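You operate a simulated robot arm through the tools that you are given. There is no shell and no other tool. Be economical: measure what you need, move in short steps, check, and stop when the job is done.

You are at the controls of a simulated two-armed robot. One attempt, no reset.

JOB
Take the black block and put it on the bottom shelf of the right rack. Stack the small carton marked "labels" from the wait bay on top of the small carton labelled "bumpers". Take the white bottle labelled "Cleaner" from the top shelf of the left rack and put it on the middle bench. Put three of the dry packs from the green table on the strapping bed. Take the big grey cap and put it on the top shelf of the left rack. Do these in any order. Set down upright: white bottle.

Only the result counts: the job must be done as asked and must still hold three seconds after the hand-in. Knocking over, shifting, dropping, spilling or breaking anything else fails it. Lids that push on must go on centred and level and be pressed home; caps that screw on are set level and turned clockwise until they are tight.

ROBOT AND FRAMES
Two 7-joint arms with fingered hands on one trunk, on a base that drives. Base frame: it is fixed to the floor where the robot stands at the start and does not move with it; the origin is under the middle of the robot, x ahead of it, y to its left, z up. Units: mm, rad, N and s.
The left shoulder is at the start at [50, 170, 1314], the right one opposite. With the tool pointing down near the work surface each hand reaches from about 100 to 700 mm from the robot's upright axis, wherever it stands, measured 20 degrees to its own side. Places, roughly: big grey cap (4x4x2 cm) [-800, 2200, 800]; black block [750, 0, 1000]; bottom shelf of the right rack [700, -400, 300]; dry pack [-1000, 2250, 750]; middle bench [-3500, -1600, 800]; small carton [750, 750, 1000]; strapping bed [-4900, 2100, 800]; top shelf of the left rack [700, 1000, 1100]; white bottle [750, 1000, 1000]. Payload 4 kg a hand.
Tool frame (each hand has its own): the origin (TCP) lies between the finger pads and is the grasp point; the fingertips stand 26 mm ahead of it; z points along the fingers, y is the line along which they close. Largest opening 132 mm; the body of the gripper starts 73 mm behind the TCP. The gripper is a hand of 4 fingers: y runs from the thumb to the fingers, the wrist lies at [0, 0, -224] in the tool frame.
Orientation is that of the tool frame in the base frame, as a unit quaternion [x, y, z, w]. With the fingers straight down and closing along the base's y, the tool's x points along the base's -x, its y along +y and its z along -z.

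CONTROLS
- The arms move only by the tool arm_command. It takes "left_deltas", "right_deltas" or both (then of equal length, played together; a hand with none holds still); each is text: rows parted by semicolons, each of 6 numbers parted by spaces: the shift along the tool's x, y, z in mm, then the turn, a rotation vector about the tool's x, y, z in rad. In form: tx ty tz ax ay az; .... A call has 1 to 10 rows; each row shifts and turns the commanded pose from where the row before left it, along the tool's axes as they then stand. Each row takes 0.2 s and may step no farther than 50 mm and 0.15 rad from the row before; otherwise, the whole call is refused. Where a pose cannot be reached the arm comes as near as it can. A force on the tool above 40 N (or 10 N above the force at the start of the call, whichever is more), or a blocked arm, ends the call early, and 0.2 s more pass. In this call time passes only in rows, and 0.2 s behind the last. It gives the time, the measured TCP pose, the force on the tool (base axes), the opening and the grip force at its end, in the units of the frame above (readings bear some noise), with the torque about the TCP (base axes, N m) and any sound that the robot's microphone picked up.
- Cameras (640 x 400 px; columns grow to the right, rows downward): "scene" is now at [124, 18.3, 1482.4]; the picture's right is [0.24, -0.97, 0.00], its down [-0.64, -0.16, -0.75] and it looks along [0.73, 0.18, -0.66] (base axes); focal length 214 px, centre (320, 200). "left" rides on the left gripper at [-73, 6, -94] in its tool frame; the picture's right is [-0.08, -1.00, 0.00], its down [0.79, -0.06, -0.62] and it looks along [0.61, -0.05, 0.79] (tool axes); focal length 230 px, centre (320, 200). "right" rides on the right gripper at [73, 6, -93] in its tool frame; the picture's right is [-0.08, 1.00, 0.00], its down [-0.78, -0.06, -0.62] and it looks along [-0.62, -0.05, 0.79] (tool axes); focal length 230 px, centre (320, 200). There is no depth. A picture from a camera that has moved, and an enlarged one, comes with that camera's place and axes in the base frame and with its lens.
- get_image(camera): a new picture of that camera. No time passes.
- slide_trunk(by): slides the trunk up (or, below 0, down) by that many mm; the arms and the scene camera ride with it, the base frame stays. It gives what a move gives, with no picture.
- base_move(legs): drives the robot by 1 to 6 legs, each [ahead, left, turn to the left] in mm, mm and rad, along the robot's own axes; the way and the turn of a leg run together, so that a leg with both is an arc; at most 1500 mm and 3.142 rad a leg. The arms and the cameras ride along, it lands a little off, and it stops where it bumps. It gives what a move gives.
- finger_targets(finger1, finger2, finger3, thumb_bend, hand): sets how far each is bent, from 0 (flat) to 100 (curled in); at 30 the hand is open as for a grip, at 70 the pads meet at the TCP. One left out holds its place. A second passes; each finger stops where it meets its share of the squeeze, and holds until it gets a number again. It is the only way to open and close the hand. It gives what a move gives, with no picture; readings hold the bend of each and the force on the fingers (four entries, about 0 where the hand has none), thumb and palm.
- head_to(pan, tilt): turns the head with the scene camera to pan (to the left, within 1.396 rad either way) and tilt (down, from -0.506 to 1.204), counted from straight ahead of the robot. It gives what a move gives.
- zoom(camera, box): a new picture of the part [left, top, right, bottom] of that camera's present view, enlarged. No time passes.
- job_done(): hands the job in; it is judged then, once.

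Go step by step. Nothing tells you exact positions but the pictures and the camera data: compare them with the known pose of the tool, close in by small moves and look again before you grip or let go. The budget is 207 turns and 210 pictures, counting those below and the enlarged ones. Unless the task says otherwise, let go and move clear before handing in, and close with one line.

The tools are called as name(argument=value, ...) on one line, values as JSON. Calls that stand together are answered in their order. arm_command: Moves the arms, as the interface text tells. Its arguments: {"type":"object","properties":{"left_deltas":{"type":"string"},"right_deltas":{"type":"string"}},"required":[]} The other tools are called the same way: slide_trunk (by) slides the trunk up or down; finger_targets (finger1, finger2, finger3, thumb_bend, hand) moves the fingers one by one; base_move (legs) drives the base; head_to (pan, tilt) turns the head that bears the scene camera; get_image (camera) takes a picture; zoom (camera, box) takes an enlarged picture of a part of a camera's view; job_done () hands the job in.

At the start:

```text
t: 0.0
left_tcp_pos: [358.4, 461.0, 1308.1]
left_tool_rot: [0.001, 1.0, 0.0, 0.0]
left_force: [0.3, 0.4, -1.3]
left_moment: [0.0, 0.0, 0.01]
left_opening: 132.0
left_gripper_force: 0.1
left_shape: jaw
left_bend: [30.0, 30.0, 30.0, 30.0]
left_finger forces: [0.0, 0.1, 0.1, 0.0, 0.1, 0.0]
right_tcp_pos: [383.1, 66.5, 1330.4]
right_tool_rot: [0.0, 1.0, 0.001, 0.0]
right_force: [1.0, -0.5, 0.0]
right_moment: [0.05, 0.01, -0.03]
right_opening: 131.9
right_gripper_force: 0.0
right_shape: jaw
right_bend: [30.0, 30.0, 30.0, 30.0]
right_finger forces: [0.1, 0.0, 0.1, 0.0, 0.0, 0.0]
trunk travel left (down, up): [-325.0, 26.0]
robot x, y, heading: [1.9, -2.3, -0.001]
head pan, tilt: [0.241, 0.716]
```

scene: 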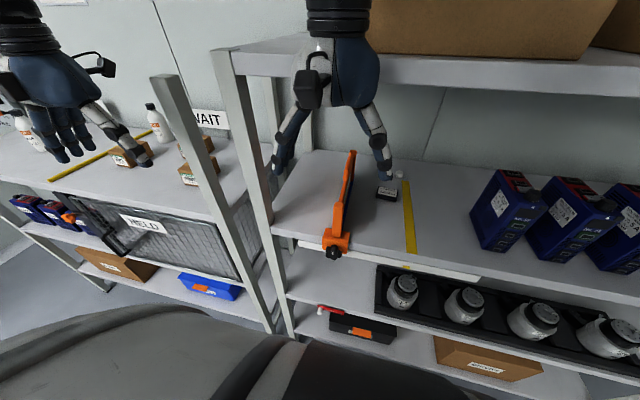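
right: 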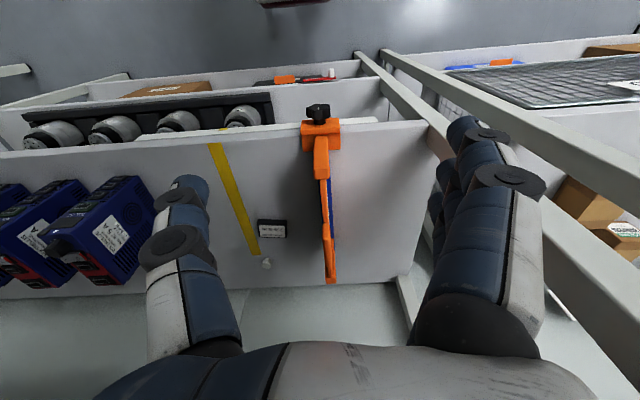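
left: 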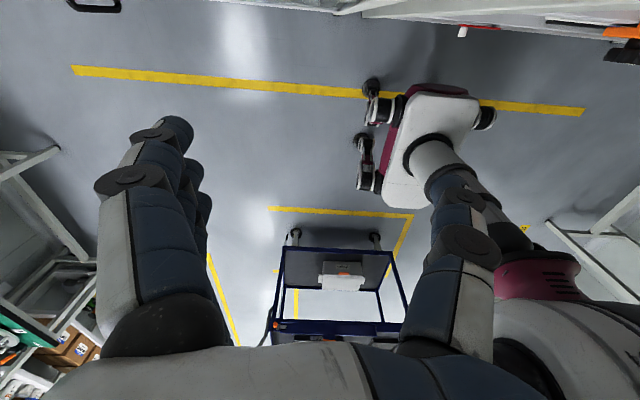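

The scene shows the small black block on the right rack's main shelf near an orange clamp, and the wait bay and bottles on the left rack. I'll look closer first.

zoom(camera="scene", box=[240, 120, 480, 270])

zoom(camera="scene", box=[0, 80, 260, 240])

zoom(camera="scene", box=[260, 240, 640, 400])

```text
2.67 times, centred on (360, 195) of scene
camera zoom: at [124.0, 18.3, 1482.4], right [0.24, -0.97, 0.0], down [-0.64, -0.16, -0.75], along [0.73, 0.18, -0.66], focal length 572 px, centre (213, 213)
```

zoom: 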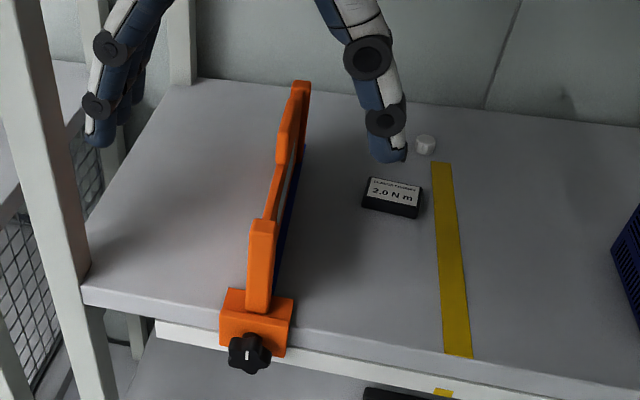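

```text
2.46 times, centred on (130, 160) of scene
camera zoom: at [124.0, 18.3, 1482.4], right [0.24, -0.97, 0.0], down [-0.64, -0.16, -0.75], along [0.73, 0.18, -0.66], focal length 528 px, centre (788, 298)
```

zoom: 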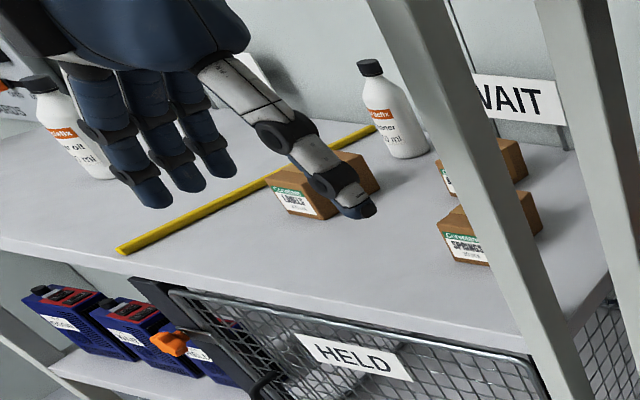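

```text
1.68 times, centred on (450, 320) of scene
camera zoom: at [124.0, 18.3, 1482.4], right [0.24, -0.97, 0.0], down [-0.64, -0.16, -0.75], along [0.73, 0.18, -0.66], focal length 361 px, centre (101, -2)
```

zoom: 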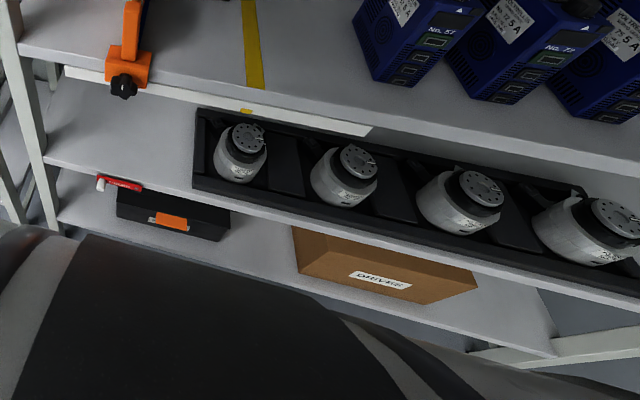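

The block's top is near [657, -60, 1067] by triangulation, on a shelf at about z 1050 under an upper shelf at about 1395. I'll look at the left rack before planning further.

head_to(pan=0.85, tilt=0.5)

get_image(camera="scene")

zoom(camera="scene", box=[220, 140, 460, 290])

```text
t: 1.0
left_tcp_pos: [359.3, 461.4, 1307.3]
left_tool_rot: [0.0, 1.0, 0.0, 0.0]
left_force: [0.0, -0.1, 1.0]
left_moment: [0.02, 0.0, -0.01]
left_opening: 131.8
left_gripper_force: 0.1
left_shape: jaw
left_bend: [30.0, 30.0, 30.0, 30.0]
left_finger forces: [0.1, 0.0, 0.0, 0.1, 0.1, 0.0]
right_tcp_pos: [383.6, 66.8, 1330.4]
right_tool_rot: [0.0, 1.0, -0.001, 0.0]
right_force: [0.3, 0.3, 0.5]
right_moment: [-0.03, -0.03, 0.0]
right_opening: 131.8
right_gripper_force: 0.0
right_shape: jaw
right_bend: [30.0, 30.0, 30.0, 30.0]
right_finger forces: [0.0, 0.0, 0.1, 0.0, 0.1, 0.0]
trunk travel left (down, up): [-325.0, 26.0]
robot x, y, heading: [1.0, -1.0, -0.002]
head pan, tilt: [0.85, 0.499]
```

```text
203 pictures are left
camera scene: at [102.2, 66.5, 1501.4], right [0.75, -0.66, 0.0], down [-0.32, -0.36, -0.88], along [0.58, 0.66, -0.48], focal length 214 px, centre (320, 200)
```

scene: 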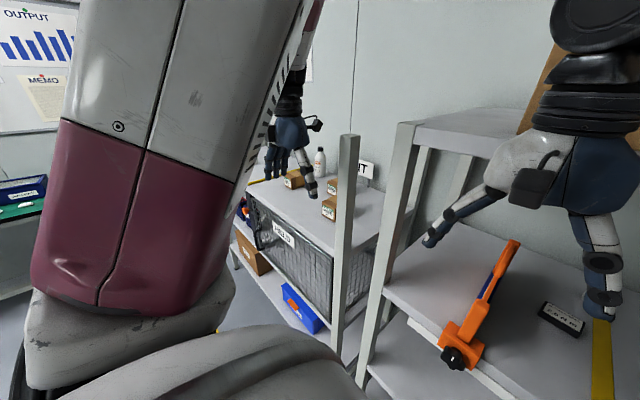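

```text
2.67 times, centred on (340, 215) of scene
camera zoom: at [102.2, 66.5, 1501.4], right [0.75, -0.66, 0.0], down [-0.32, -0.36, -0.88], along [0.58, 0.66, -0.48], focal length 572 px, centre (267, 160)
```

zoom: 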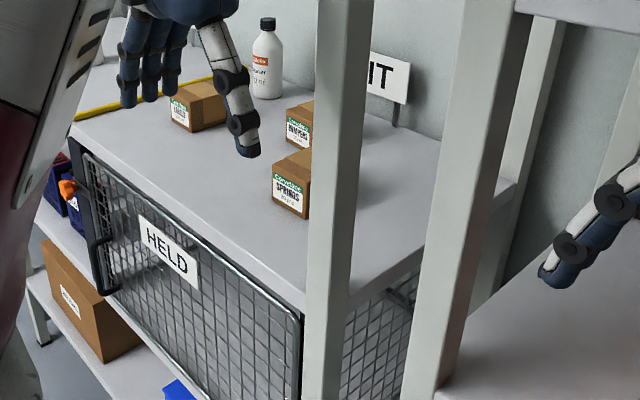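

The wait bay holds labels, bumpers, springs and the Cleaner bottle. I'll do the black block first: drop the trunk and pitch the right hand a little so that it goes in under the upper shelf.

slide_trunk(by=-150)

head_to(pan=0.0, tilt=0.6)

arm_command(right_deltas="0 -20 0 0 -0.15 0; 0 -25 0 0 -0.15 0; 0 -25 0 0 -0.15 0")

get_image(camera="scene")

get_image(camera="right")

```text
t: 2.8
left_tcp_pos: [357.6, 461.5, 1159.3]
left_tool_rot: [0.0, 1.0, 0.001, 0.001]
left_force: [0.5, 0.8, 0.3]
left_moment: [-0.02, -0.01, 0.03]
left_opening: 131.8
left_gripper_force: 0.2
left_shape: jaw
left_bend: [30.0, 30.0, 30.0, 30.0]
left_finger forces: [0.0, 0.0, 0.1, 0.1, 0.0, 0.0]
right_tcp_pos: [382.5, 67.2, 1181.5]
right_tool_rot: [0.0, 1.0, 0.001, 0.0]
right_force: [0.2, -0.5, -0.1]
right_moment: [0.0, -0.03, -0.01]
right_opening: 131.8
right_gripper_force: 0.0
right_shape: jaw
right_bend: [30.0, 30.0, 30.0, 30.0]
right_finger forces: [0.0, 0.0, 0.0, 0.0, 0.0, 0.0]
trunk travel left (down, up): [-175.0, 176.0]
robot x, y, heading: [2.7, 2.9, -0.001]
head pan, tilt: [0.85, 0.499]
```

```text
t: 3.9
left_tcp_pos: [359.6, 461.0, 1157.8]
left_tool_rot: [-0.001, 1.0, 0.0, 0.0]
left_force: [-0.4, -0.4, 0.3]
left_moment: [0.0, -0.01, 0.0]
left_opening: 131.6
left_gripper_force: 0.0
left_shape: jaw
left_bend: [30.0, 30.0, 30.0, 30.0]
left_finger forces: [0.1, 0.1, 0.0, 0.0, 0.1, 0.0]
right_tcp_pos: [384.9, 67.5, 1180.4]
right_tool_rot: [0.001, 1.0, 0.001, -0.001]
right_force: [-0.6, -0.1, -0.6]
right_moment: [0.04, -0.02, 0.04]
right_opening: 131.8
right_gripper_force: 0.0
right_shape: jaw
right_bend: [30.0, 30.0, 30.0, 30.0]
right_finger forces: [0.0, 0.0, 0.0, 0.0, 0.1, 0.0]
trunk travel left (down, up): [-175.0, 176.0]
robot x, y, heading: [4.6, 0.2, -0.004]
head pan, tilt: [0.0, 0.6]
```

```text
t: 4.7
left_tcp_pos: [358.4, 459.8, 1158.6]
left_tool_rot: [0.0, 1.0, 0.001, 0.0]
left_force: [-0.7, 0.6, 0.3]
left_moment: [0.07, 0.01, -0.02]
left_opening: 131.9
left_gripper_force: 0.1
left_shape: jaw
left_bend: [30.0, 30.0, 30.0, 30.0]
left_finger forces: [0.1, 0.1, 0.1, 0.0, 0.0, 0.0]
right_tcp_pos: [383.7, -5.8, 1180.7]
right_tool_rot: [0.0, 0.974, 0.002, 0.225]
right_force: [-0.4, -0.9, -0.9]
right_moment: [0.01, -0.05, 0.0]
right_opening: 132.1
right_gripper_force: 0.0
right_shape: jaw
right_bend: [30.0, 30.0, 30.0, 30.0]
right_finger forces: [0.1, 0.0, 0.0, 0.0, 0.1, 0.0]
trunk travel left (down, up): [-175.0, 176.0]
robot x, y, heading: [-1.3, -0.8, 0.003]
head pan, tilt: [0.0, 0.6]
```

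```text
201 pictures are left
camera scene: at [183.9, -2.8, 1339.6], right [0.0, -1.0, 0.0], down [-0.56, 0.0, -0.83], along [0.83, 0.0, -0.56], focal length 214 px, centre (320, 200)
```

scene: 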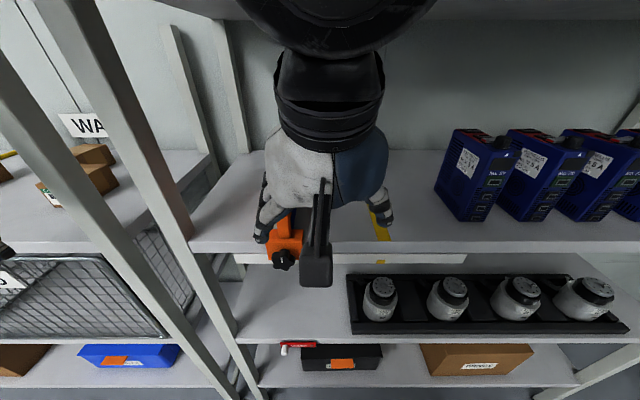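

```text
200 pictures are left
camera right: at [278.3, -0.3, 1232.6], right [0.07, 1.0, 0.04], down [0.44, -0.06, 0.9], along [0.9, -0.05, -0.44], focal length 230 px, centre (320, 200)
```

right: 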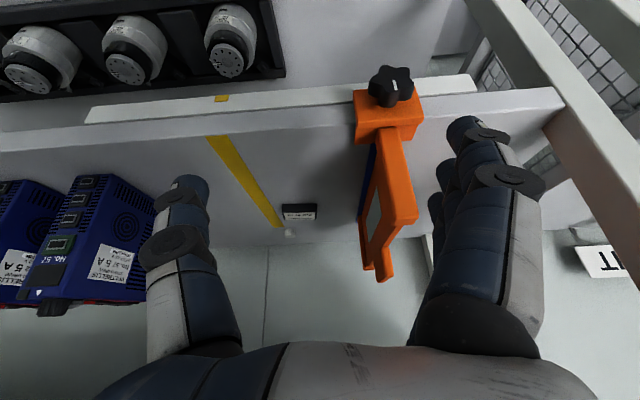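

Block is at about [660, -60], shelf surface near z 1049, and the clamp stands at y 50–80. I'll narrow the hand, pitch it a bit more, and lower in front of the rack.

finger_targets(hand="right", finger1=40, finger2=40, finger3=40, thumb_bend=40)

arm_command(right_deltas="0 0 0 0 -0.15 0; 14 -18 21 0 0 0; 15 -18 21 0 0 0; 14 -18 20 0 0 0; -40 0 30 0 0 0; -40 0 30 0 0 0")

get_image(camera="right")

get_image(camera="scene")

```text
t: 5.7
left_tcp_pos: [359.6, 461.0, 1158.3]
left_tool_rot: [0.0, 1.0, 0.001, 0.0]
left_force: [-0.5, 0.1, -0.2]
left_moment: [0.02, 0.03, -0.03]
left_opening: 131.8
left_gripper_force: 0.0
left_shape: jaw
left_bend: [30.0, 30.0, 30.0, 30.0]
left_finger forces: [0.0, 0.0, 0.0, 0.0, 0.1, 0.0]
right_tcp_pos: [383.7, -4.5, 1180.9]
right_tool_rot: [0.001, 0.975, 0.0, 0.223]
right_force: [-0.3, -0.1, -0.5]
right_moment: [0.02, -0.01, 0.0]
right_opening: 104.5
right_gripper_force: 0.0
right_shape: fingers
right_bend: [40.0, 40.0, 40.0, 40.0]
right_finger forces: [0.0, 0.0, 0.0, 0.1, 0.1, 0.1]
trunk travel left (down, up): [-175.0, 176.0]
robot x, y, heading: [0.8, 5.7, 0.001]
head pan, tilt: [0.0, 0.6]
```

```text
t: 7.1
left_tcp_pos: [358.9, 460.8, 1158.2]
left_tool_rot: [0.0, 1.0, 0.0, 0.002]
left_force: [-0.3, 1.1, 0.2]
left_moment: [-0.02, 0.0, 0.0]
left_opening: 131.8
left_gripper_force: 0.2
left_shape: jaw
left_bend: [30.0, 30.0, 30.0, 30.0]
left_finger forces: [0.0, 0.1, 0.0, 0.0, 0.0, 0.1]
right_tcp_pos: [484.1, -56.6, 1100.5]
right_tool_rot: [0.001, 0.955, 0.001, 0.296]
right_force: [-1.8, -0.3, 4.7]
right_moment: [0.35, 0.14, 0.11]
right_opening: 106.9
right_gripper_force: 2.9
right_shape: fingers
right_bend: [39.0, 40.0, 40.0, 40.0]
right_finger forces: [5.1, 0.1, 0.0, 0.0, 0.0, 0.0]
trunk travel left (down, up): [-175.0, 176.0]
robot x, y, heading: [0.9, 2.4, -0.003]
head pan, tilt: [0.0, 0.6]
```

```text
199 pictures are left
camera right: at [371.3, -51.9, 1134.3], right [0.06, 1.0, 0.05], down [0.3, -0.06, 0.95], along [0.95, -0.05, -0.3], focal length 230 px, centre (320, 200)
```

right: 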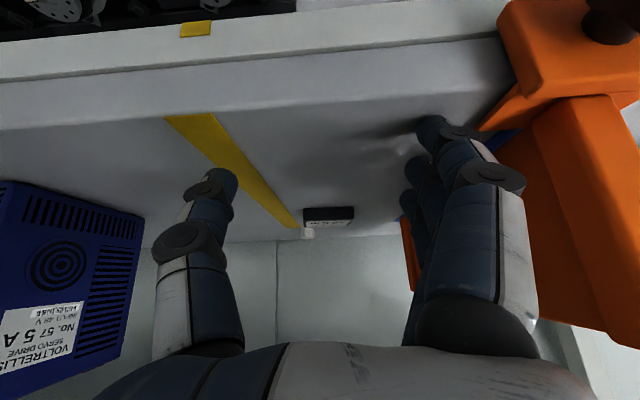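

```text
198 pictures are left
camera scene: at [183.8, -1.6, 1339.7], right [0.0, -1.0, 0.0], down [-0.56, 0.0, -0.83], along [0.83, 0.0, -0.56], focal length 214 px, centre (320, 200)
```

scene: 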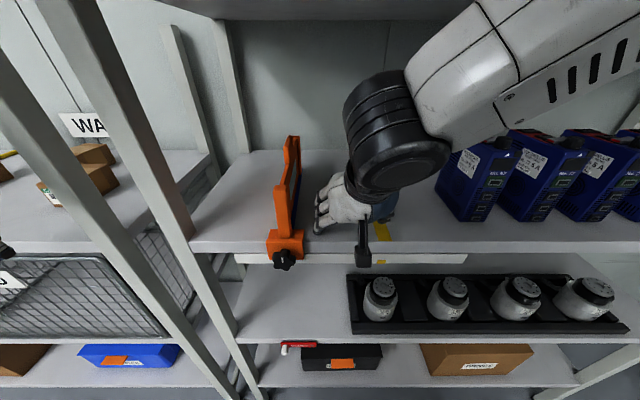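

Finger 1 reads 5 N, so its tip is touching the shelf because the pitch lowers that side. I'll lift and reduce the pitch.

arm_command(right_deltas="-11 0 -16 0 0 0; 0 0 0 0 0.15 0; 0 0 0 0 0.15 0; -30 0 9 0 0 0; -30 0 9 0 0 0")

get_image(camera="right")

get_image(camera="scene")

```text
t: 8.3
left_tcp_pos: [359.1, 460.3, 1157.3]
left_tool_rot: [0.0, 1.0, 0.0, 0.0]
left_force: [0.0, -0.1, -0.5]
left_moment: [0.0, 0.0, 0.0]
left_opening: 131.7
left_gripper_force: 0.0
left_shape: jaw
left_bend: [30.0, 30.0, 30.0, 30.0]
left_finger forces: [0.1, 0.0, 0.1, 0.1, 0.0, 0.1]
right_tcp_pos: [545.4, -56.9, 1118.5]
right_tool_rot: [0.0, 0.989, 0.0, 0.149]
right_force: [0.3, -0.5, -1.1]
right_moment: [0.01, 0.01, 0.03]
right_opening: 104.6
right_gripper_force: 0.1
right_shape: fingers
right_bend: [40.0, 40.0, 40.0, 40.0]
right_finger forces: [0.0, 0.0, 0.0, 0.0, 0.1, 0.1]
trunk travel left (down, up): [-175.0, 176.0]
robot x, y, heading: [0.8, 1.8, -0.001]
head pan, tilt: [0.0, 0.6]
```

```text
197 pictures are left
camera right: at [449.1, -51.4, 1185.5], right [0.07, 1.0, 0.02], down [0.57, -0.06, 0.82], along [0.82, -0.05, -0.57], focal length 230 px, centre (320, 200)
```

right: 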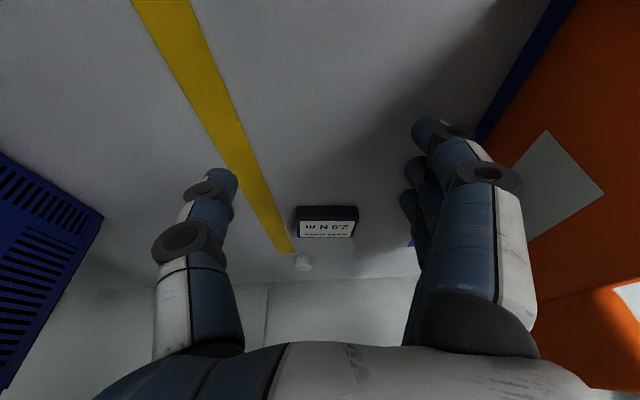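

```text
196 pictures are left
camera scene: at [185.2, -1.7, 1339.3], right [0.0, -1.0, 0.0], down [-0.57, 0.0, -0.82], along [0.82, 0.0, -0.57], focal length 214 px, centre (320, 200)
```

scene: 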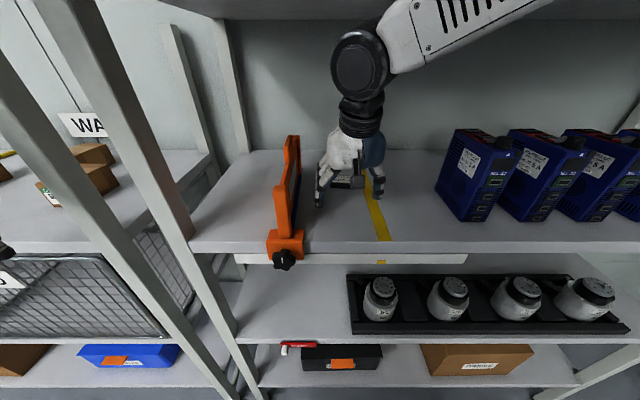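

arm_command(right_deltas="-20 0 25 0 0 0; -42 0 18 0 0 0; -41 0 18 0 0 0")

get_image(camera="right")

get_image(camera="scene")

```text
t: 9.1
left_tcp_pos: [349.3, 457.9, 1160.9]
left_tool_rot: [0.002, 1.0, 0.001, 0.003]
left_force: [-0.6, 0.1, 0.0]
left_moment: [-0.01, 0.02, 0.01]
left_opening: 131.8
left_gripper_force: 0.0
left_shape: jaw
left_bend: [30.0, 30.0, 30.0, 30.0]
left_finger forces: [0.1, 0.0, 0.0, 0.0, 0.0, 0.0]
right_tcp_pos: [654.0, -62.0, 1095.9]
right_tool_rot: [0.001, 0.988, 0.001, 0.153]
right_force: [-1.8, -0.3, 4.3]
right_moment: [0.3, 0.14, 0.1]
right_opening: 106.2
right_gripper_force: 2.4
right_shape: fingers
right_bend: [40.0, 40.0, 40.0, 40.0]
right_finger forces: [4.7, 0.1, 0.0, 0.0, 0.1, 0.1]
trunk travel left (down, up): [-175.0, 176.0]
robot x, y, heading: [0.3, -0.9, -0.004]
head pan, tilt: [0.0, 0.6]
```

```text
195 pictures are left
camera right: at [556.5, -55.5, 1162.3], right [0.07, 1.0, 0.02], down [0.56, -0.06, 0.83], along [0.82, -0.05, -0.56], focal length 230 px, centre (320, 200)
```

right: 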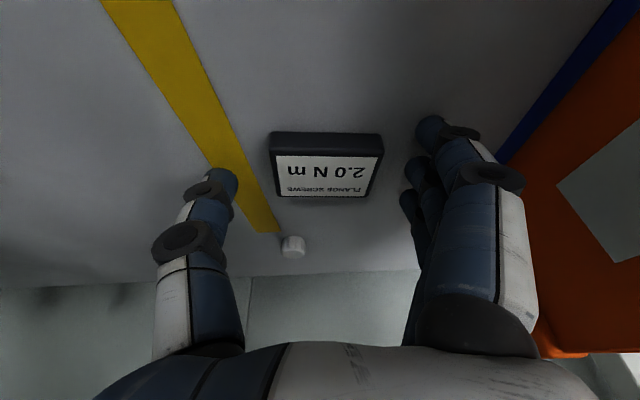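

```text
194 pictures are left
camera scene: at [172.9, -5.3, 1340.7], right [0.0, -1.0, 0.0], down [-0.56, 0.0, -0.83], along [0.83, 0.0, -0.56], focal length 214 px, centre (320, 200)
```

scene: 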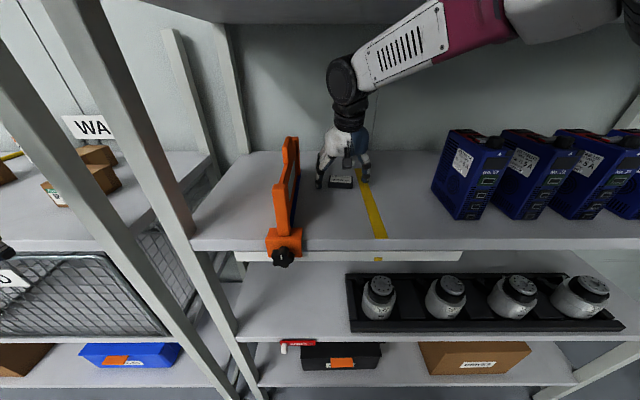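

The robot was pushed back about 10 mm, so the forearm is probably brushing the upper shelf edge, and finger 1 touches the shelf again. I'll back out and lower the trunk so the forearm comes in from below.

arm_command(right_deltas="0 0 -10 0 0 0; 48 0 -12 0 0 0; 48 0 -12 0 0 0; 48 0 -12 0 0 0; 48 0 -12 0 0 0; 40 0 0 0 0 0; 40 0 0 0 0 0")

get_image(camera="scene")

```text
t: 9.6
left_tcp_pos: [354.1, 456.4, 1159.1]
left_tool_rot: [0.001, 1.0, 0.002, 0.003]
left_force: [-0.2, 0.6, 1.4]
left_moment: [0.04, -0.02, 0.0]
left_opening: 132.0
left_gripper_force: 0.0
left_shape: jaw
left_bend: [30.0, 30.0, 30.0, 30.0]
left_finger forces: [0.0, 0.1, 0.1, 0.0, 0.0, 0.1]
right_tcp_pos: [650.7, -60.5, 1092.5]
right_tool_rot: [0.004, 0.989, 0.003, 0.15]
right_force: [12.1, -12.4, 61.2]
right_moment: [3.73, 0.69, -0.57]
right_opening: 108.2
right_gripper_force: 30.8
right_shape: fingers
right_bend: [51.0, 40.0, 40.0, 40.0]
right_finger forces: [61.7, 0.0, 0.1, 0.0, 0.1, 0.1]
trunk travel left (down, up): [-175.0, 176.0]
robot x, y, heading: [-1.5, -0.3, -0.001]
head pan, tilt: [0.0, 0.6]
stopped in row 2 (right hand): the force on the tool passed its limit at 92 N (the readings are from after the stop); the commanded pose is now the measured one
```

```text
193 pictures are left
camera scene: at [177.3, -5.7, 1339.2], right [0.0, -1.0, 0.0], down [-0.56, 0.0, -0.83], along [0.83, 0.0, -0.56], focal length 214 px, centre (320, 200)
```

scene: 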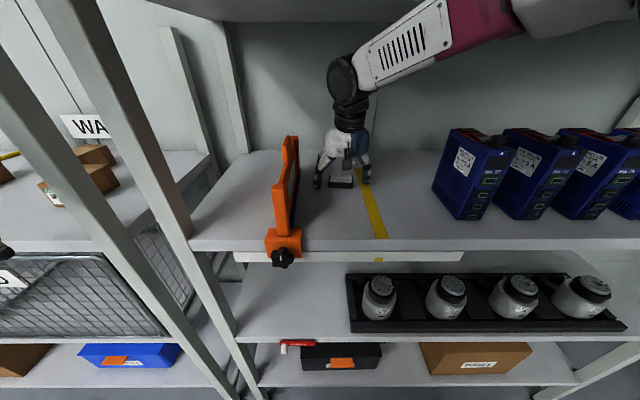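

arm_command(right_deltas="-2 0 -6 0 0 0; -2 0 -6 0 0 0")

head_to(pan=-0.3, tilt=0.0)

get_image(camera="scene")

```text
t: 10.2
left_tcp_pos: [353.5, 455.8, 1158.8]
left_tool_rot: [-0.001, 1.0, 0.002, 0.001]
left_force: [-0.1, 0.0, 0.0]
left_moment: [-0.01, -0.02, 0.03]
left_opening: 132.0
left_gripper_force: 0.0
left_shape: jaw
left_bend: [30.0, 30.0, 30.0, 30.0]
left_finger forces: [0.0, 0.0, 0.0, 0.0, 0.0, 0.0]
right_tcp_pos: [646.0, -62.4, 1093.9]
right_tool_rot: [-0.001, 0.991, 0.0, 0.136]
right_force: [9.7, -6.5, 32.0]
right_moment: [2.11, 0.28, -0.59]
right_opening: 111.9
right_gripper_force: 15.5
right_shape: fingers
right_bend: [39.0, 40.0, 40.0, 40.0]
right_finger forces: [32.1, 0.0, 0.1, 0.1, 0.0, 0.0]
trunk travel left (down, up): [-175.0, 176.0]
robot x, y, heading: [-3.5, -2.3, -0.002]
head pan, tilt: [0.0, 0.6]
```

```text
t: 11.2
left_tcp_pos: [351.9, 455.0, 1160.3]
left_tool_rot: [0.0, 1.0, 0.002, 0.002]
left_force: [-0.2, 0.6, 0.3]
left_moment: [0.01, 0.0, 0.06]
left_opening: 132.1
left_gripper_force: 0.1
left_shape: jaw
left_bend: [30.0, 30.0, 30.0, 30.0]
left_finger forces: [0.0, 0.0, 0.0, 0.1, 0.1, 0.1]
right_tcp_pos: [645.1, -60.8, 1092.9]
right_tool_rot: [-0.001, 0.991, 0.0, 0.135]
right_force: [11.3, -8.5, 41.2]
right_moment: [2.65, 0.42, -0.65]
right_opening: 112.5
right_gripper_force: 20.8
right_shape: fingers
right_bend: [40.0, 40.0, 40.0, 40.0]
right_finger forces: [41.0, 0.0, 0.1, 0.0, 0.1, 0.0]
trunk travel left (down, up): [-175.0, 176.0]
robot x, y, heading: [-1.0, -3.6, 0.001]
head pan, tilt: [-0.3, 0.0]
```

```text
192 pictures are left
camera scene: at [174.2, -34.9, 1393.8], right [-0.3, -0.96, -0.01], down [0.01, 0.01, -1.0], along [0.96, -0.3, 0.0], focal length 214 px, centre (320, 200)
```

scene: 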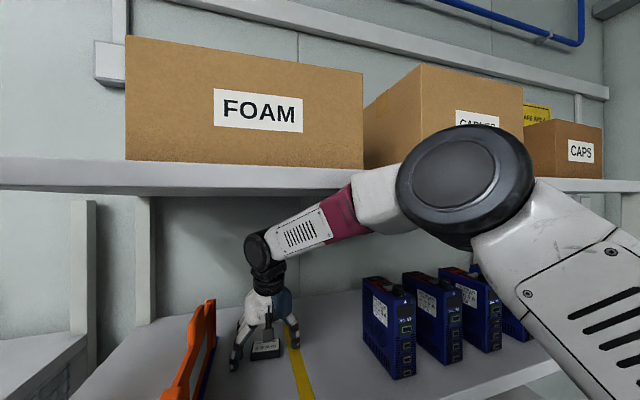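

The elbow sits high and the forearm is wedged under the upper shelf's front edge. Driving straight back will free it, since the forearm gets lower toward the hand.

base_move(legs=[[-50, 0, 0]])

get_image(camera="scene")

```text
t: 12.1
left_tcp_pos: [307.3, 461.7, 1159.3]
left_tool_rot: [0.0, 1.0, 0.001, 0.001]
left_force: [0.5, -0.1, -0.2]
left_moment: [0.0, -0.03, 0.02]
left_opening: 131.9
left_gripper_force: 0.2
left_shape: jaw
left_bend: [30.0, 30.0, 30.0, 30.0]
left_finger forces: [0.1, 0.0, 0.0, 0.0, 0.0, 0.0]
right_tcp_pos: [605.5, -56.9, 1112.2]
right_tool_rot: [0.002, 0.989, 0.001, 0.151]
right_force: [-0.5, 0.9, -0.6]
right_moment: [0.0, 0.0, 0.0]
right_opening: 104.6
right_gripper_force: 0.1
right_shape: fingers
right_bend: [40.0, 40.0, 40.0, 40.0]
right_finger forces: [0.1, 0.0, 0.0, 0.0, 0.0, 0.0]
trunk travel left (down, up): [-175.0, 176.0]
robot x, y, heading: [-51.3, 1.4, -0.004]
head pan, tilt: [-0.3, 0.0]
```

```text
191 pictures are left
camera scene: at [130.0, -28.1, 1395.4], right [-0.3, -0.96, 0.0], down [0.0, 0.0, -1.0], along [0.96, -0.3, 0.0], focal length 214 px, centre (320, 200)
```

scene: 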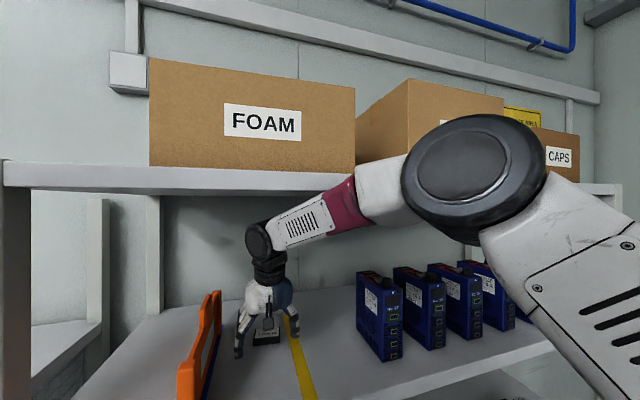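

Freed. I'll back farther out, raise the hand and drop the trunk so the elbow ends up lower.

base_move(legs=[[-260, 0, 0]])

slide_trunk(by=-150)

arm_command(right_deltas="-10 0 -32 0 0 0; -10 0 -32 0 0 0; -10 0 -32 0 0 0; -10 0 -32 0 0 0")

get_image(camera="scene")

```text
t: 14.0
left_tcp_pos: [53.8, 460.7, 1159.5]
left_tool_rot: [0.003, 1.0, 0.0, 0.001]
left_force: [0.3, 0.0, 0.0]
left_moment: [0.01, -0.03, -0.01]
left_opening: 131.9
left_gripper_force: 0.1
left_shape: jaw
left_bend: [30.0, 30.0, 30.0, 30.0]
left_finger forces: [0.1, 0.0, 0.0, 0.0, 0.0, 0.0]
right_tcp_pos: [348.4, -60.3, 1109.1]
right_tool_rot: [0.005, 0.989, 0.001, 0.149]
right_force: [-0.1, 0.0, 0.5]
right_moment: [-0.01, -0.02, 0.01]
right_opening: 104.5
right_gripper_force: 0.1
right_shape: fingers
right_bend: [40.0, 40.0, 40.0, 40.0]
right_finger forces: [0.0, 0.0, 0.1, 0.0, 0.0, 0.0]
trunk travel left (down, up): [-175.0, 176.0]
robot x, y, heading: [-308.1, 0.3, -0.008]
head pan, tilt: [-0.3, 0.0]
```

```text
t: 15.7
left_tcp_pos: [51.9, 462.2, 1008.1]
left_tool_rot: [-0.001, 1.0, -0.004, 0.004]
left_force: [0.0, 0.2, 0.1]
left_moment: [-0.01, -0.01, -0.01]
left_opening: 132.3
left_gripper_force: 0.1
left_shape: jaw
left_bend: [30.0, 30.0, 30.0, 30.0]
left_finger forces: [0.1, 0.1, 0.0, 0.0, 0.1, 0.0]
right_tcp_pos: [348.1, -59.2, 962.3]
right_tool_rot: [0.006, 0.988, 0.002, 0.151]
right_force: [-0.9, -0.5, 0.7]
right_moment: [0.01, -0.01, -0.02]
right_opening: 104.3
right_gripper_force: 0.1
right_shape: fingers
right_bend: [40.0, 40.0, 40.0, 40.0]
right_finger forces: [0.0, 0.1, 0.0, 0.0, 0.0, 0.0]
trunk travel left (down, up): [-25.0, 326.0]
robot x, y, heading: [-307.2, -1.1, -0.008]
head pan, tilt: [-0.3, 0.0]
```

```text
t: 16.7
left_tcp_pos: [52.2, 461.0, 1005.9]
left_tool_rot: [-0.002, 1.0, -0.004, 0.0]
left_force: [-0.1, 0.0, 0.6]
left_moment: [-0.02, 0.01, 0.0]
left_opening: 132.0
left_gripper_force: 0.1
left_shape: jaw
left_bend: [30.0, 30.0, 30.0, 30.0]
left_finger forces: [0.1, 0.0, 0.0, 0.0, 0.0, 0.2]
right_tcp_pos: [351.0, -60.8, 1096.2]
right_tool_rot: [0.005, 0.989, 0.001, 0.15]
right_force: [0.2, 0.2, -0.7]
right_moment: [-0.04, 0.02, -0.04]
right_opening: 104.3
right_gripper_force: 0.1
right_shape: fingers
right_bend: [40.0, 40.0, 40.0, 40.0]
right_finger forces: [0.0, 0.1, 0.0, 0.1, 0.0, 0.0]
trunk travel left (down, up): [-25.0, 326.0]
robot x, y, heading: [-307.7, 3.1, -0.006]
head pan, tilt: [-0.3, 0.0]
```

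```text
190 pictures are left
camera scene: at [28.4, -29.6, 1221.8], right [-0.3, -0.95, 0.0], down [0.0, 0.0, -1.0], along [0.95, -0.3, 0.0], focal length 214 px, centre (320, 200)
```

scene: 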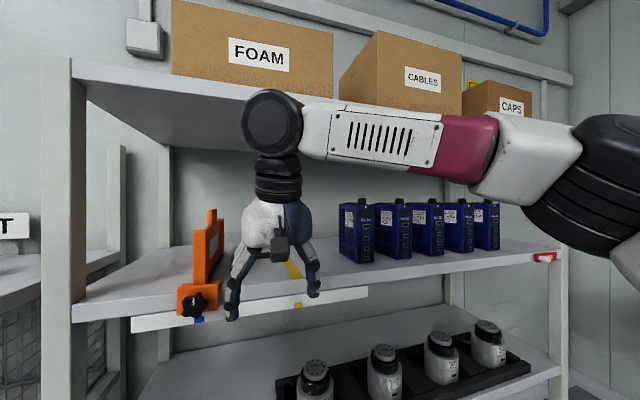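

Forearm now lies level with room under the upper shelf (bottom about 1415). I'll straighten the hand almost vertical, hold it high and drive in.

arm_command(right_deltas="0 0 0 0 0.15 0; 0 0 -16 0 0 0")

base_move(legs=[[230, 0, 0.007]])

get_image(camera="scene")

get_image(camera="right")

```text
t: 17.3
left_tcp_pos: [52.7, 460.5, 1006.7]
left_tool_rot: [-0.001, 1.0, -0.003, 0.001]
left_force: [0.6, 0.4, 0.5]
left_moment: [-0.03, -0.03, 0.01]
left_opening: 132.4
left_gripper_force: 0.1
left_shape: jaw
left_bend: [30.0, 30.0, 30.0, 30.0]
left_finger forces: [0.0, 0.0, 0.1, 0.0, 0.0, 0.0]
right_tcp_pos: [346.9, -60.5, 1111.4]
right_tool_rot: [0.006, 0.997, 0.001, 0.076]
right_force: [0.8, -0.3, 0.2]
right_moment: [-0.01, -0.01, -0.01]
right_opening: 104.3
right_gripper_force: 0.1
right_shape: fingers
right_bend: [40.0, 40.0, 40.0, 40.0]
right_finger forces: [0.0, 0.0, 0.0, 0.1, 0.0, 0.0]
trunk travel left (down, up): [-25.0, 326.0]
robot x, y, heading: [-301.9, 0.6, -0.01]
head pan, tilt: [-0.3, 0.0]
```

```text
t: 19.1
left_tcp_pos: [283.9, 464.2, 1007.6]
left_tool_rot: [-0.006, 1.0, -0.004, 0.001]
left_force: [-0.1, -0.1, -0.4]
left_moment: [0.0, 0.03, -0.02]
left_opening: 131.9
left_gripper_force: 0.1
left_shape: jaw
left_bend: [30.0, 30.0, 30.0, 30.0]
left_finger forces: [0.1, 0.0, 0.1, 0.1, 0.1, 0.0]
right_tcp_pos: [582.1, -55.9, 1110.2]
right_tool_rot: [0.001, 0.997, 0.002, 0.076]
right_force: [0.2, 0.4, -0.2]
right_moment: [-0.01, -0.01, 0.03]
right_opening: 104.2
right_gripper_force: 0.0
right_shape: fingers
right_bend: [40.0, 40.0, 40.0, 40.0]
right_finger forces: [0.0, 0.1, 0.0, 0.0, 0.0, 0.0]
trunk travel left (down, up): [-25.0, 326.0]
robot x, y, heading: [-72.9, -2.0, 0.005]
head pan, tilt: [-0.3, 0.0]
```

```text
189 pictures are left
camera scene: at [263.1, -27.6, 1221.5], right [-0.29, -0.96, 0.0], down [0.0, 0.0, -1.0], along [0.96, -0.29, 0.0], focal length 214 px, centre (320, 200)
```

scene: 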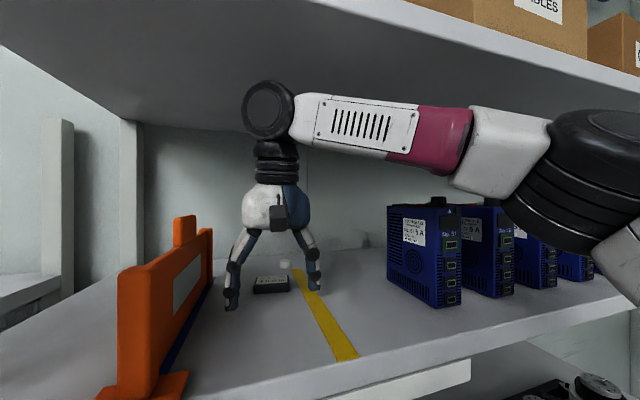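

```text
188 pictures are left
camera right: at [497.3, -51.0, 1190.5], right [0.08, 1.0, 0.02], down [0.68, -0.07, 0.73], along [0.73, -0.05, -0.69], focal length 230 px, centre (320, 200)
```

right: 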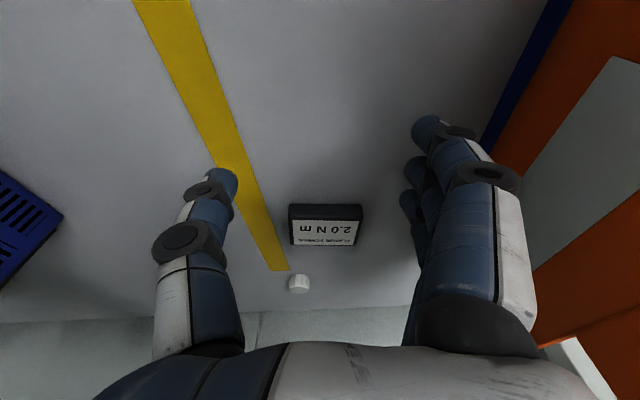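

base_move(legs=[[25, 0, 0]])

arm_command(right_deltas="-24 -1 4 0 0 0; -24 -1 4 0 0 0")

get_image(camera="scene")

get_image(camera="right")

```text
t: 19.9
left_tcp_pos: [308.8, 462.5, 1005.6]
left_tool_rot: [-0.006, 1.0, -0.006, 0.001]
left_force: [-0.3, 0.4, 0.1]
left_moment: [-0.02, 0.0, 0.0]
left_opening: 132.1
left_gripper_force: 0.1
left_shape: jaw
left_bend: [30.0, 30.0, 30.0, 30.0]
left_finger forces: [0.0, 0.0, 0.1, 0.1, 0.0, 0.1]
right_tcp_pos: [606.9, -55.5, 1110.8]
right_tool_rot: [0.002, 0.997, 0.002, 0.075]
right_force: [0.6, 0.1, -0.5]
right_moment: [-0.03, 0.02, -0.02]
right_opening: 104.3
right_gripper_force: 0.0
right_shape: fingers
right_bend: [40.0, 40.0, 40.0, 40.0]
right_finger forces: [0.0, 0.0, 0.1, 0.1, 0.0, 0.0]
trunk travel left (down, up): [-25.0, 326.0]
robot x, y, heading: [-47.3, -2.9, 0.004]
head pan, tilt: [-0.3, 0.0]
```

```text
t: 20.5
left_tcp_pos: [307.8, 465.7, 1006.0]
left_tool_rot: [-0.007, 1.0, -0.006, 0.001]
left_force: [-0.3, -0.2, 0.1]
left_moment: [-0.02, 0.02, 0.01]
left_opening: 131.9
left_gripper_force: 0.0
left_shape: jaw
left_bend: [30.0, 30.0, 30.0, 30.0]
left_finger forces: [0.0, 0.1, 0.0, 0.0, 0.0, 0.0]
right_tcp_pos: [654.5, -58.5, 1108.7]
right_tool_rot: [0.001, 0.997, 0.002, 0.075]
right_force: [1.2, 1.2, 0.8]
right_moment: [0.01, 0.04, 0.02]
right_opening: 104.5
right_gripper_force: 0.1
right_shape: fingers
right_bend: [40.0, 40.0, 40.0, 40.0]
right_finger forces: [0.0, 0.0, 0.1, 0.0, 0.0, 0.1]
trunk travel left (down, up): [-25.0, 326.0]
robot x, y, heading: [-44.4, -3.7, 0.004]
head pan, tilt: [-0.3, 0.0]
```

```text
187 pictures are left
camera scene: at [287.8, -27.3, 1221.4], right [-0.29, -0.96, 0.0], down [0.0, 0.0, -1.0], along [0.96, -0.29, 0.0], focal length 214 px, centre (320, 200)
```

scene: 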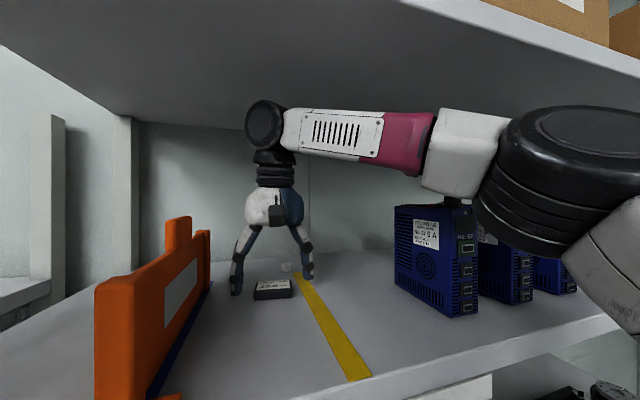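

```text
186 pictures are left
camera right: at [570.5, -53.0, 1189.6], right [0.08, 1.0, 0.02], down [0.68, -0.07, 0.73], along [0.73, -0.05, -0.69], focal length 230 px, centre (320, 200)
```

right: 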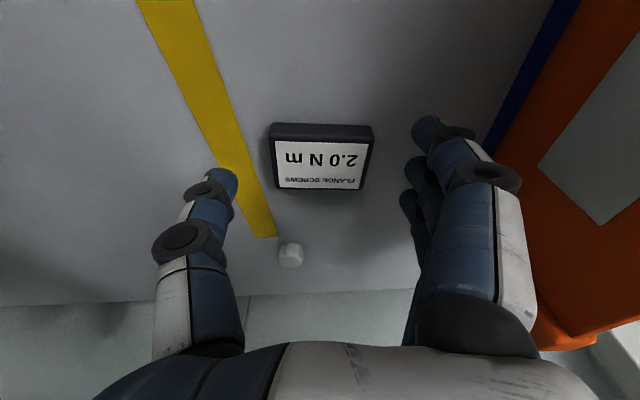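

Aligned over the block. Straighten to vertical and descend.

arm_command(right_deltas="0 0 0 0 0.15 0; 0 1 8 0 0 0; 0 0 7 0 0 0")

get_image(camera="right")

zoom(camera="scene", box=[200, 200, 360, 300])

```text
t: 21.3
left_tcp_pos: [306.8, 463.2, 1004.8]
left_tool_rot: [-0.007, 1.0, -0.005, 0.001]
left_force: [0.0, -0.6, 0.3]
left_moment: [0.0, 0.01, -0.03]
left_opening: 131.8
left_gripper_force: 0.1
left_shape: jaw
left_bend: [30.0, 30.0, 30.0, 30.0]
left_finger forces: [0.0, 0.0, 0.1, 0.1, 0.1, 0.0]
right_tcp_pos: [656.3, -57.6, 1095.1]
right_tool_rot: [0.001, 1.0, 0.002, 0.0]
right_force: [0.9, -0.3, 0.3]
right_moment: [0.03, 0.0, -0.02]
right_opening: 104.6
right_gripper_force: 0.2
right_shape: fingers
right_bend: [40.0, 40.0, 40.0, 40.0]
right_finger forces: [0.1, 0.0, 0.0, 0.0, 0.0, 0.1]
trunk travel left (down, up): [-25.0, 326.0]
robot x, y, heading: [-47.6, -0.3, 0.004]
head pan, tilt: [-0.3, 0.0]
```

```text
185 pictures are left
camera right: at [584.2, -52.0, 1187.2], right [0.08, 1.0, 0.0], down [0.78, -0.07, 0.62], along [0.61, -0.05, -0.79], focal length 230 px, centre (320, 200)
```

right: 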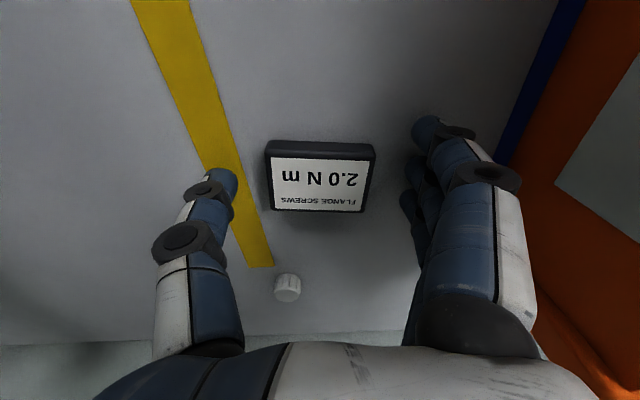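

```text
4.00 times, centred on (280, 250) of scene
camera zoom: at [287.7, -27.5, 1221.5], right [-0.29, -0.96, 0.0], down [0.0, 0.0, -1.0], along [0.96, -0.29, 0.0], focal length 858 px, centre (480, 0)
```

zoom: 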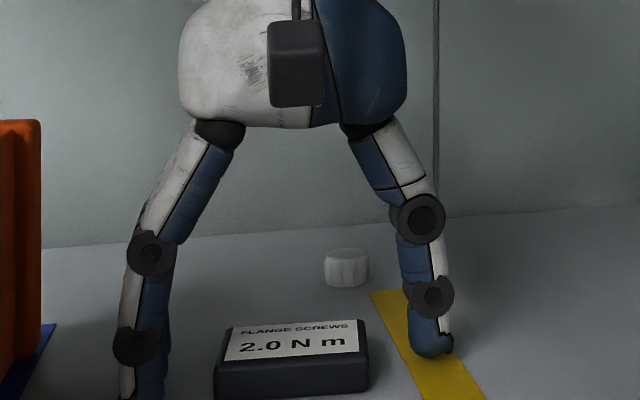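

arm_command(right_deltas="0 0 5 0 0 0")

finger_targets(hand="right", finger1=70, finger2=70, finger3=70, thumb_bend=70)

get_image(camera="right")

```text
t: 21.7
left_tcp_pos: [307.4, 463.7, 1006.4]
left_tool_rot: [-0.007, 1.0, -0.006, 0.001]
left_force: [-0.8, 0.5, -0.7]
left_moment: [-0.01, -0.02, 0.01]
left_opening: 131.8
left_gripper_force: 0.1
left_shape: jaw
left_bend: [30.0, 30.0, 30.0, 30.0]
left_finger forces: [0.0, 0.0, 0.0, 0.0, 0.0, 0.0]
right_tcp_pos: [655.5, -57.4, 1090.2]
right_tool_rot: [0.001, 1.0, 0.003, 0.0]
right_force: [0.1, 0.4, 0.4]
right_moment: [-0.08, 0.04, -0.04]
right_opening: 104.3
right_gripper_force: 0.3
right_shape: fingers
right_bend: [40.0, 40.0, 40.0, 40.0]
right_finger forces: [0.0, 0.0, 0.1, 0.0, 1.2, 0.1]
trunk travel left (down, up): [-25.0, 326.0]
robot x, y, heading: [-47.8, 0.5, 0.003]
head pan, tilt: [-0.3, 0.0]
```

```text
t: 22.7
left_tcp_pos: [306.9, 462.8, 1006.7]
left_tool_rot: [-0.007, 1.0, -0.005, 0.002]
left_force: [0.3, -0.4, 1.0]
left_moment: [-0.03, -0.01, 0.0]
left_opening: 131.7
left_gripper_force: 0.0
left_shape: jaw
left_bend: [30.0, 30.0, 30.0, 30.0]
left_finger forces: [0.0, 0.0, 0.0, 0.0, 0.1, 0.1]
right_tcp_pos: [654.2, -57.3, 1092.7]
right_tool_rot: [0.002, 1.0, 0.002, 0.002]
right_force: [2.1, -5.5, 17.0]
right_moment: [0.45, -0.2, -0.12]
right_opening: 36.4
right_gripper_force: 30.7
right_shape: fingers
right_bend: [70.0, 55.0, 55.0, 59.0]
right_finger forces: [0.0, 20.2, 18.6, 0.0, 22.2, 0.0]
trunk travel left (down, up): [-25.0, 326.0]
robot x, y, heading: [-47.7, 0.8, -0.006]
head pan, tilt: [-0.3, 0.0]
```

```text
183 pictures are left
camera right: at [582.1, -53.3, 1184.3], right [0.08, 1.0, 0.01], down [0.78, -0.07, 0.62], along [0.62, -0.05, -0.78], focal length 230 px, centre (320, 200)
```

right: 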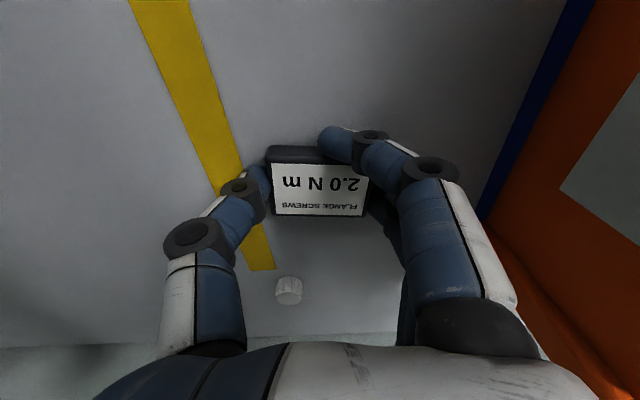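

Fingers 2, 3 and the thumb hold the block; finger 1 passed in front. Lift and check.

arm_command(right_deltas="0 0 -15 0 0 0; 0 0 -15 0 0 0")

zoom(camera="scene", box=[200, 180, 360, 280])

get_image(camera="right")

```text
t: 23.3
left_tcp_pos: [307.6, 464.6, 1006.1]
left_tool_rot: [-0.007, 1.0, -0.005, 0.001]
left_force: [0.9, -0.2, 0.2]
left_moment: [0.03, 0.01, 0.0]
left_opening: 132.0
left_gripper_force: 0.0
left_shape: jaw
left_bend: [30.0, 30.0, 30.0, 30.0]
left_finger forces: [0.1, 0.0, 0.0, 0.0, 0.1, 0.0]
right_tcp_pos: [656.1, -57.6, 1120.4]
right_tool_rot: [0.002, 1.0, 0.002, 0.0]
right_force: [0.5, -1.0, -0.1]
right_moment: [0.02, 0.04, 0.03]
right_opening: 34.8
right_gripper_force: 19.1
right_shape: fingers
right_bend: [70.0, 53.0, 54.0, 60.0]
right_finger forces: [0.2, 9.2, 9.2, 0.0, 18.4, 0.1]
trunk travel left (down, up): [-25.0, 326.0]
robot x, y, heading: [-48.7, 1.0, 0.003]
head pan, tilt: [-0.3, 0.0]
```

```text
4.00 times, centred on (280, 230) of scene
camera zoom: at [287.3, -27.3, 1221.6], right [-0.29, -0.96, 0.0], down [0.0, 0.0, -1.0], along [0.96, -0.29, 0.0], focal length 858 px, centre (480, 80)
```

zoom: 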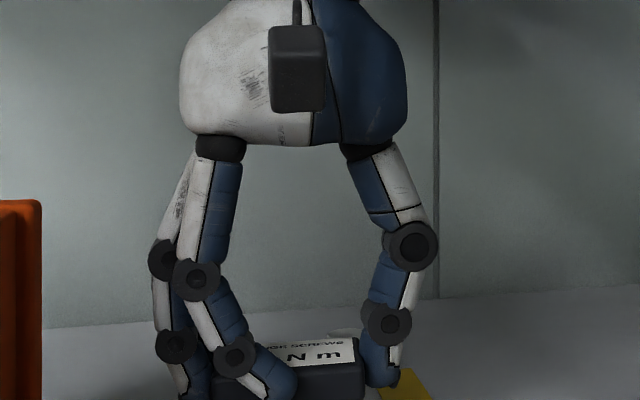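

```text
181 pictures are left
camera right: at [584.5, -52.2, 1212.0], right [0.08, 1.0, 0.0], down [0.79, -0.06, 0.62], along [0.61, -0.05, -0.79], focal length 230 px, centre (320, 200)
```

right: 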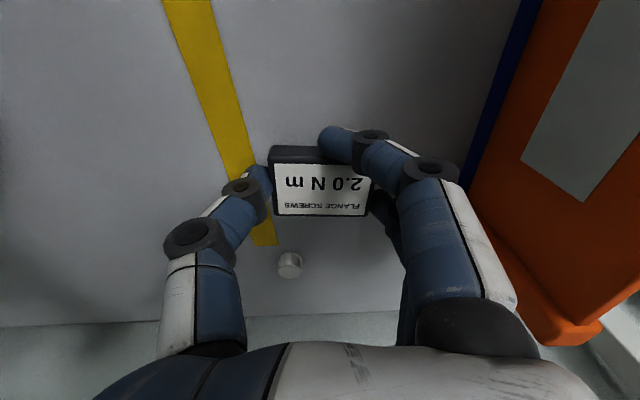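

Held. Drive back out and look at the bottom shelf.

base_move(legs=[[-330, 0, 0]])

head_to(pan=-0.3, tilt=0.6)

get_image(camera="scene")

```text
t: 25.5
left_tcp_pos: [-20.7, 463.9, 1005.9]
left_tool_rot: [-0.005, 1.0, -0.006, 0.001]
left_force: [-0.7, 0.5, -0.1]
left_moment: [0.0, 0.03, 0.02]
left_opening: 132.2
left_gripper_force: 0.0
left_shape: jaw
left_bend: [30.0, 30.0, 30.0, 30.0]
left_finger forces: [0.0, 0.0, 0.0, 0.0, 0.2, 0.0]
right_tcp_pos: [326.1, -58.9, 1119.4]
right_tool_rot: [0.003, 1.0, 0.002, 0.0]
right_force: [-0.9, 1.3, -1.0]
right_moment: [0.01, -0.02, -0.01]
right_opening: 35.1
right_gripper_force: 18.9
right_shape: fingers
right_bend: [70.0, 53.0, 54.0, 60.0]
right_finger forces: [0.2, 9.2, 9.1, 0.1, 18.4, 0.0]
trunk travel left (down, up): [-25.0, 326.0]
robot x, y, heading: [-377.5, -0.4, -0.0]
head pan, tilt: [-0.3, 0.0]
```

```text
t: 26.5
left_tcp_pos: [-21.1, 463.6, 1006.1]
left_tool_rot: [-0.006, 1.0, -0.005, 0.002]
left_force: [-0.8, 0.5, -0.3]
left_moment: [-0.02, -0.01, -0.02]
left_opening: 131.7
left_gripper_force: 0.0
left_shape: jaw
left_bend: [30.0, 30.0, 30.0, 30.0]
left_finger forces: [0.1, 0.1, 0.1, 0.0, 0.1, 0.0]
right_tcp_pos: [326.5, -58.7, 1119.5]
right_tool_rot: [0.002, 1.0, 0.002, 0.0]
right_force: [-0.2, 0.2, -0.9]
right_moment: [0.0, 0.01, 0.03]
right_opening: 34.9
right_gripper_force: 18.8
right_shape: fingers
right_bend: [70.0, 53.0, 54.0, 60.0]
right_finger forces: [0.3, 9.1, 9.2, 0.1, 18.3, 0.0]
trunk travel left (down, up): [-25.0, 326.0]
robot x, y, heading: [-377.0, 1.3, 0.002]
head pan, tilt: [-0.3, 0.6]
```

```text
180 pictures are left
camera scene: at [-43.2, -27.9, 1166.5], right [-0.3, -0.96, 0.0], down [-0.54, 0.17, -0.83], along [0.79, -0.24, -0.56], focal length 214 px, centre (320, 200)
```

scene: 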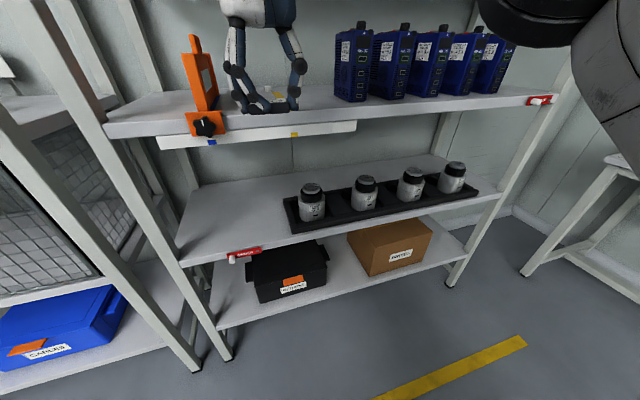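

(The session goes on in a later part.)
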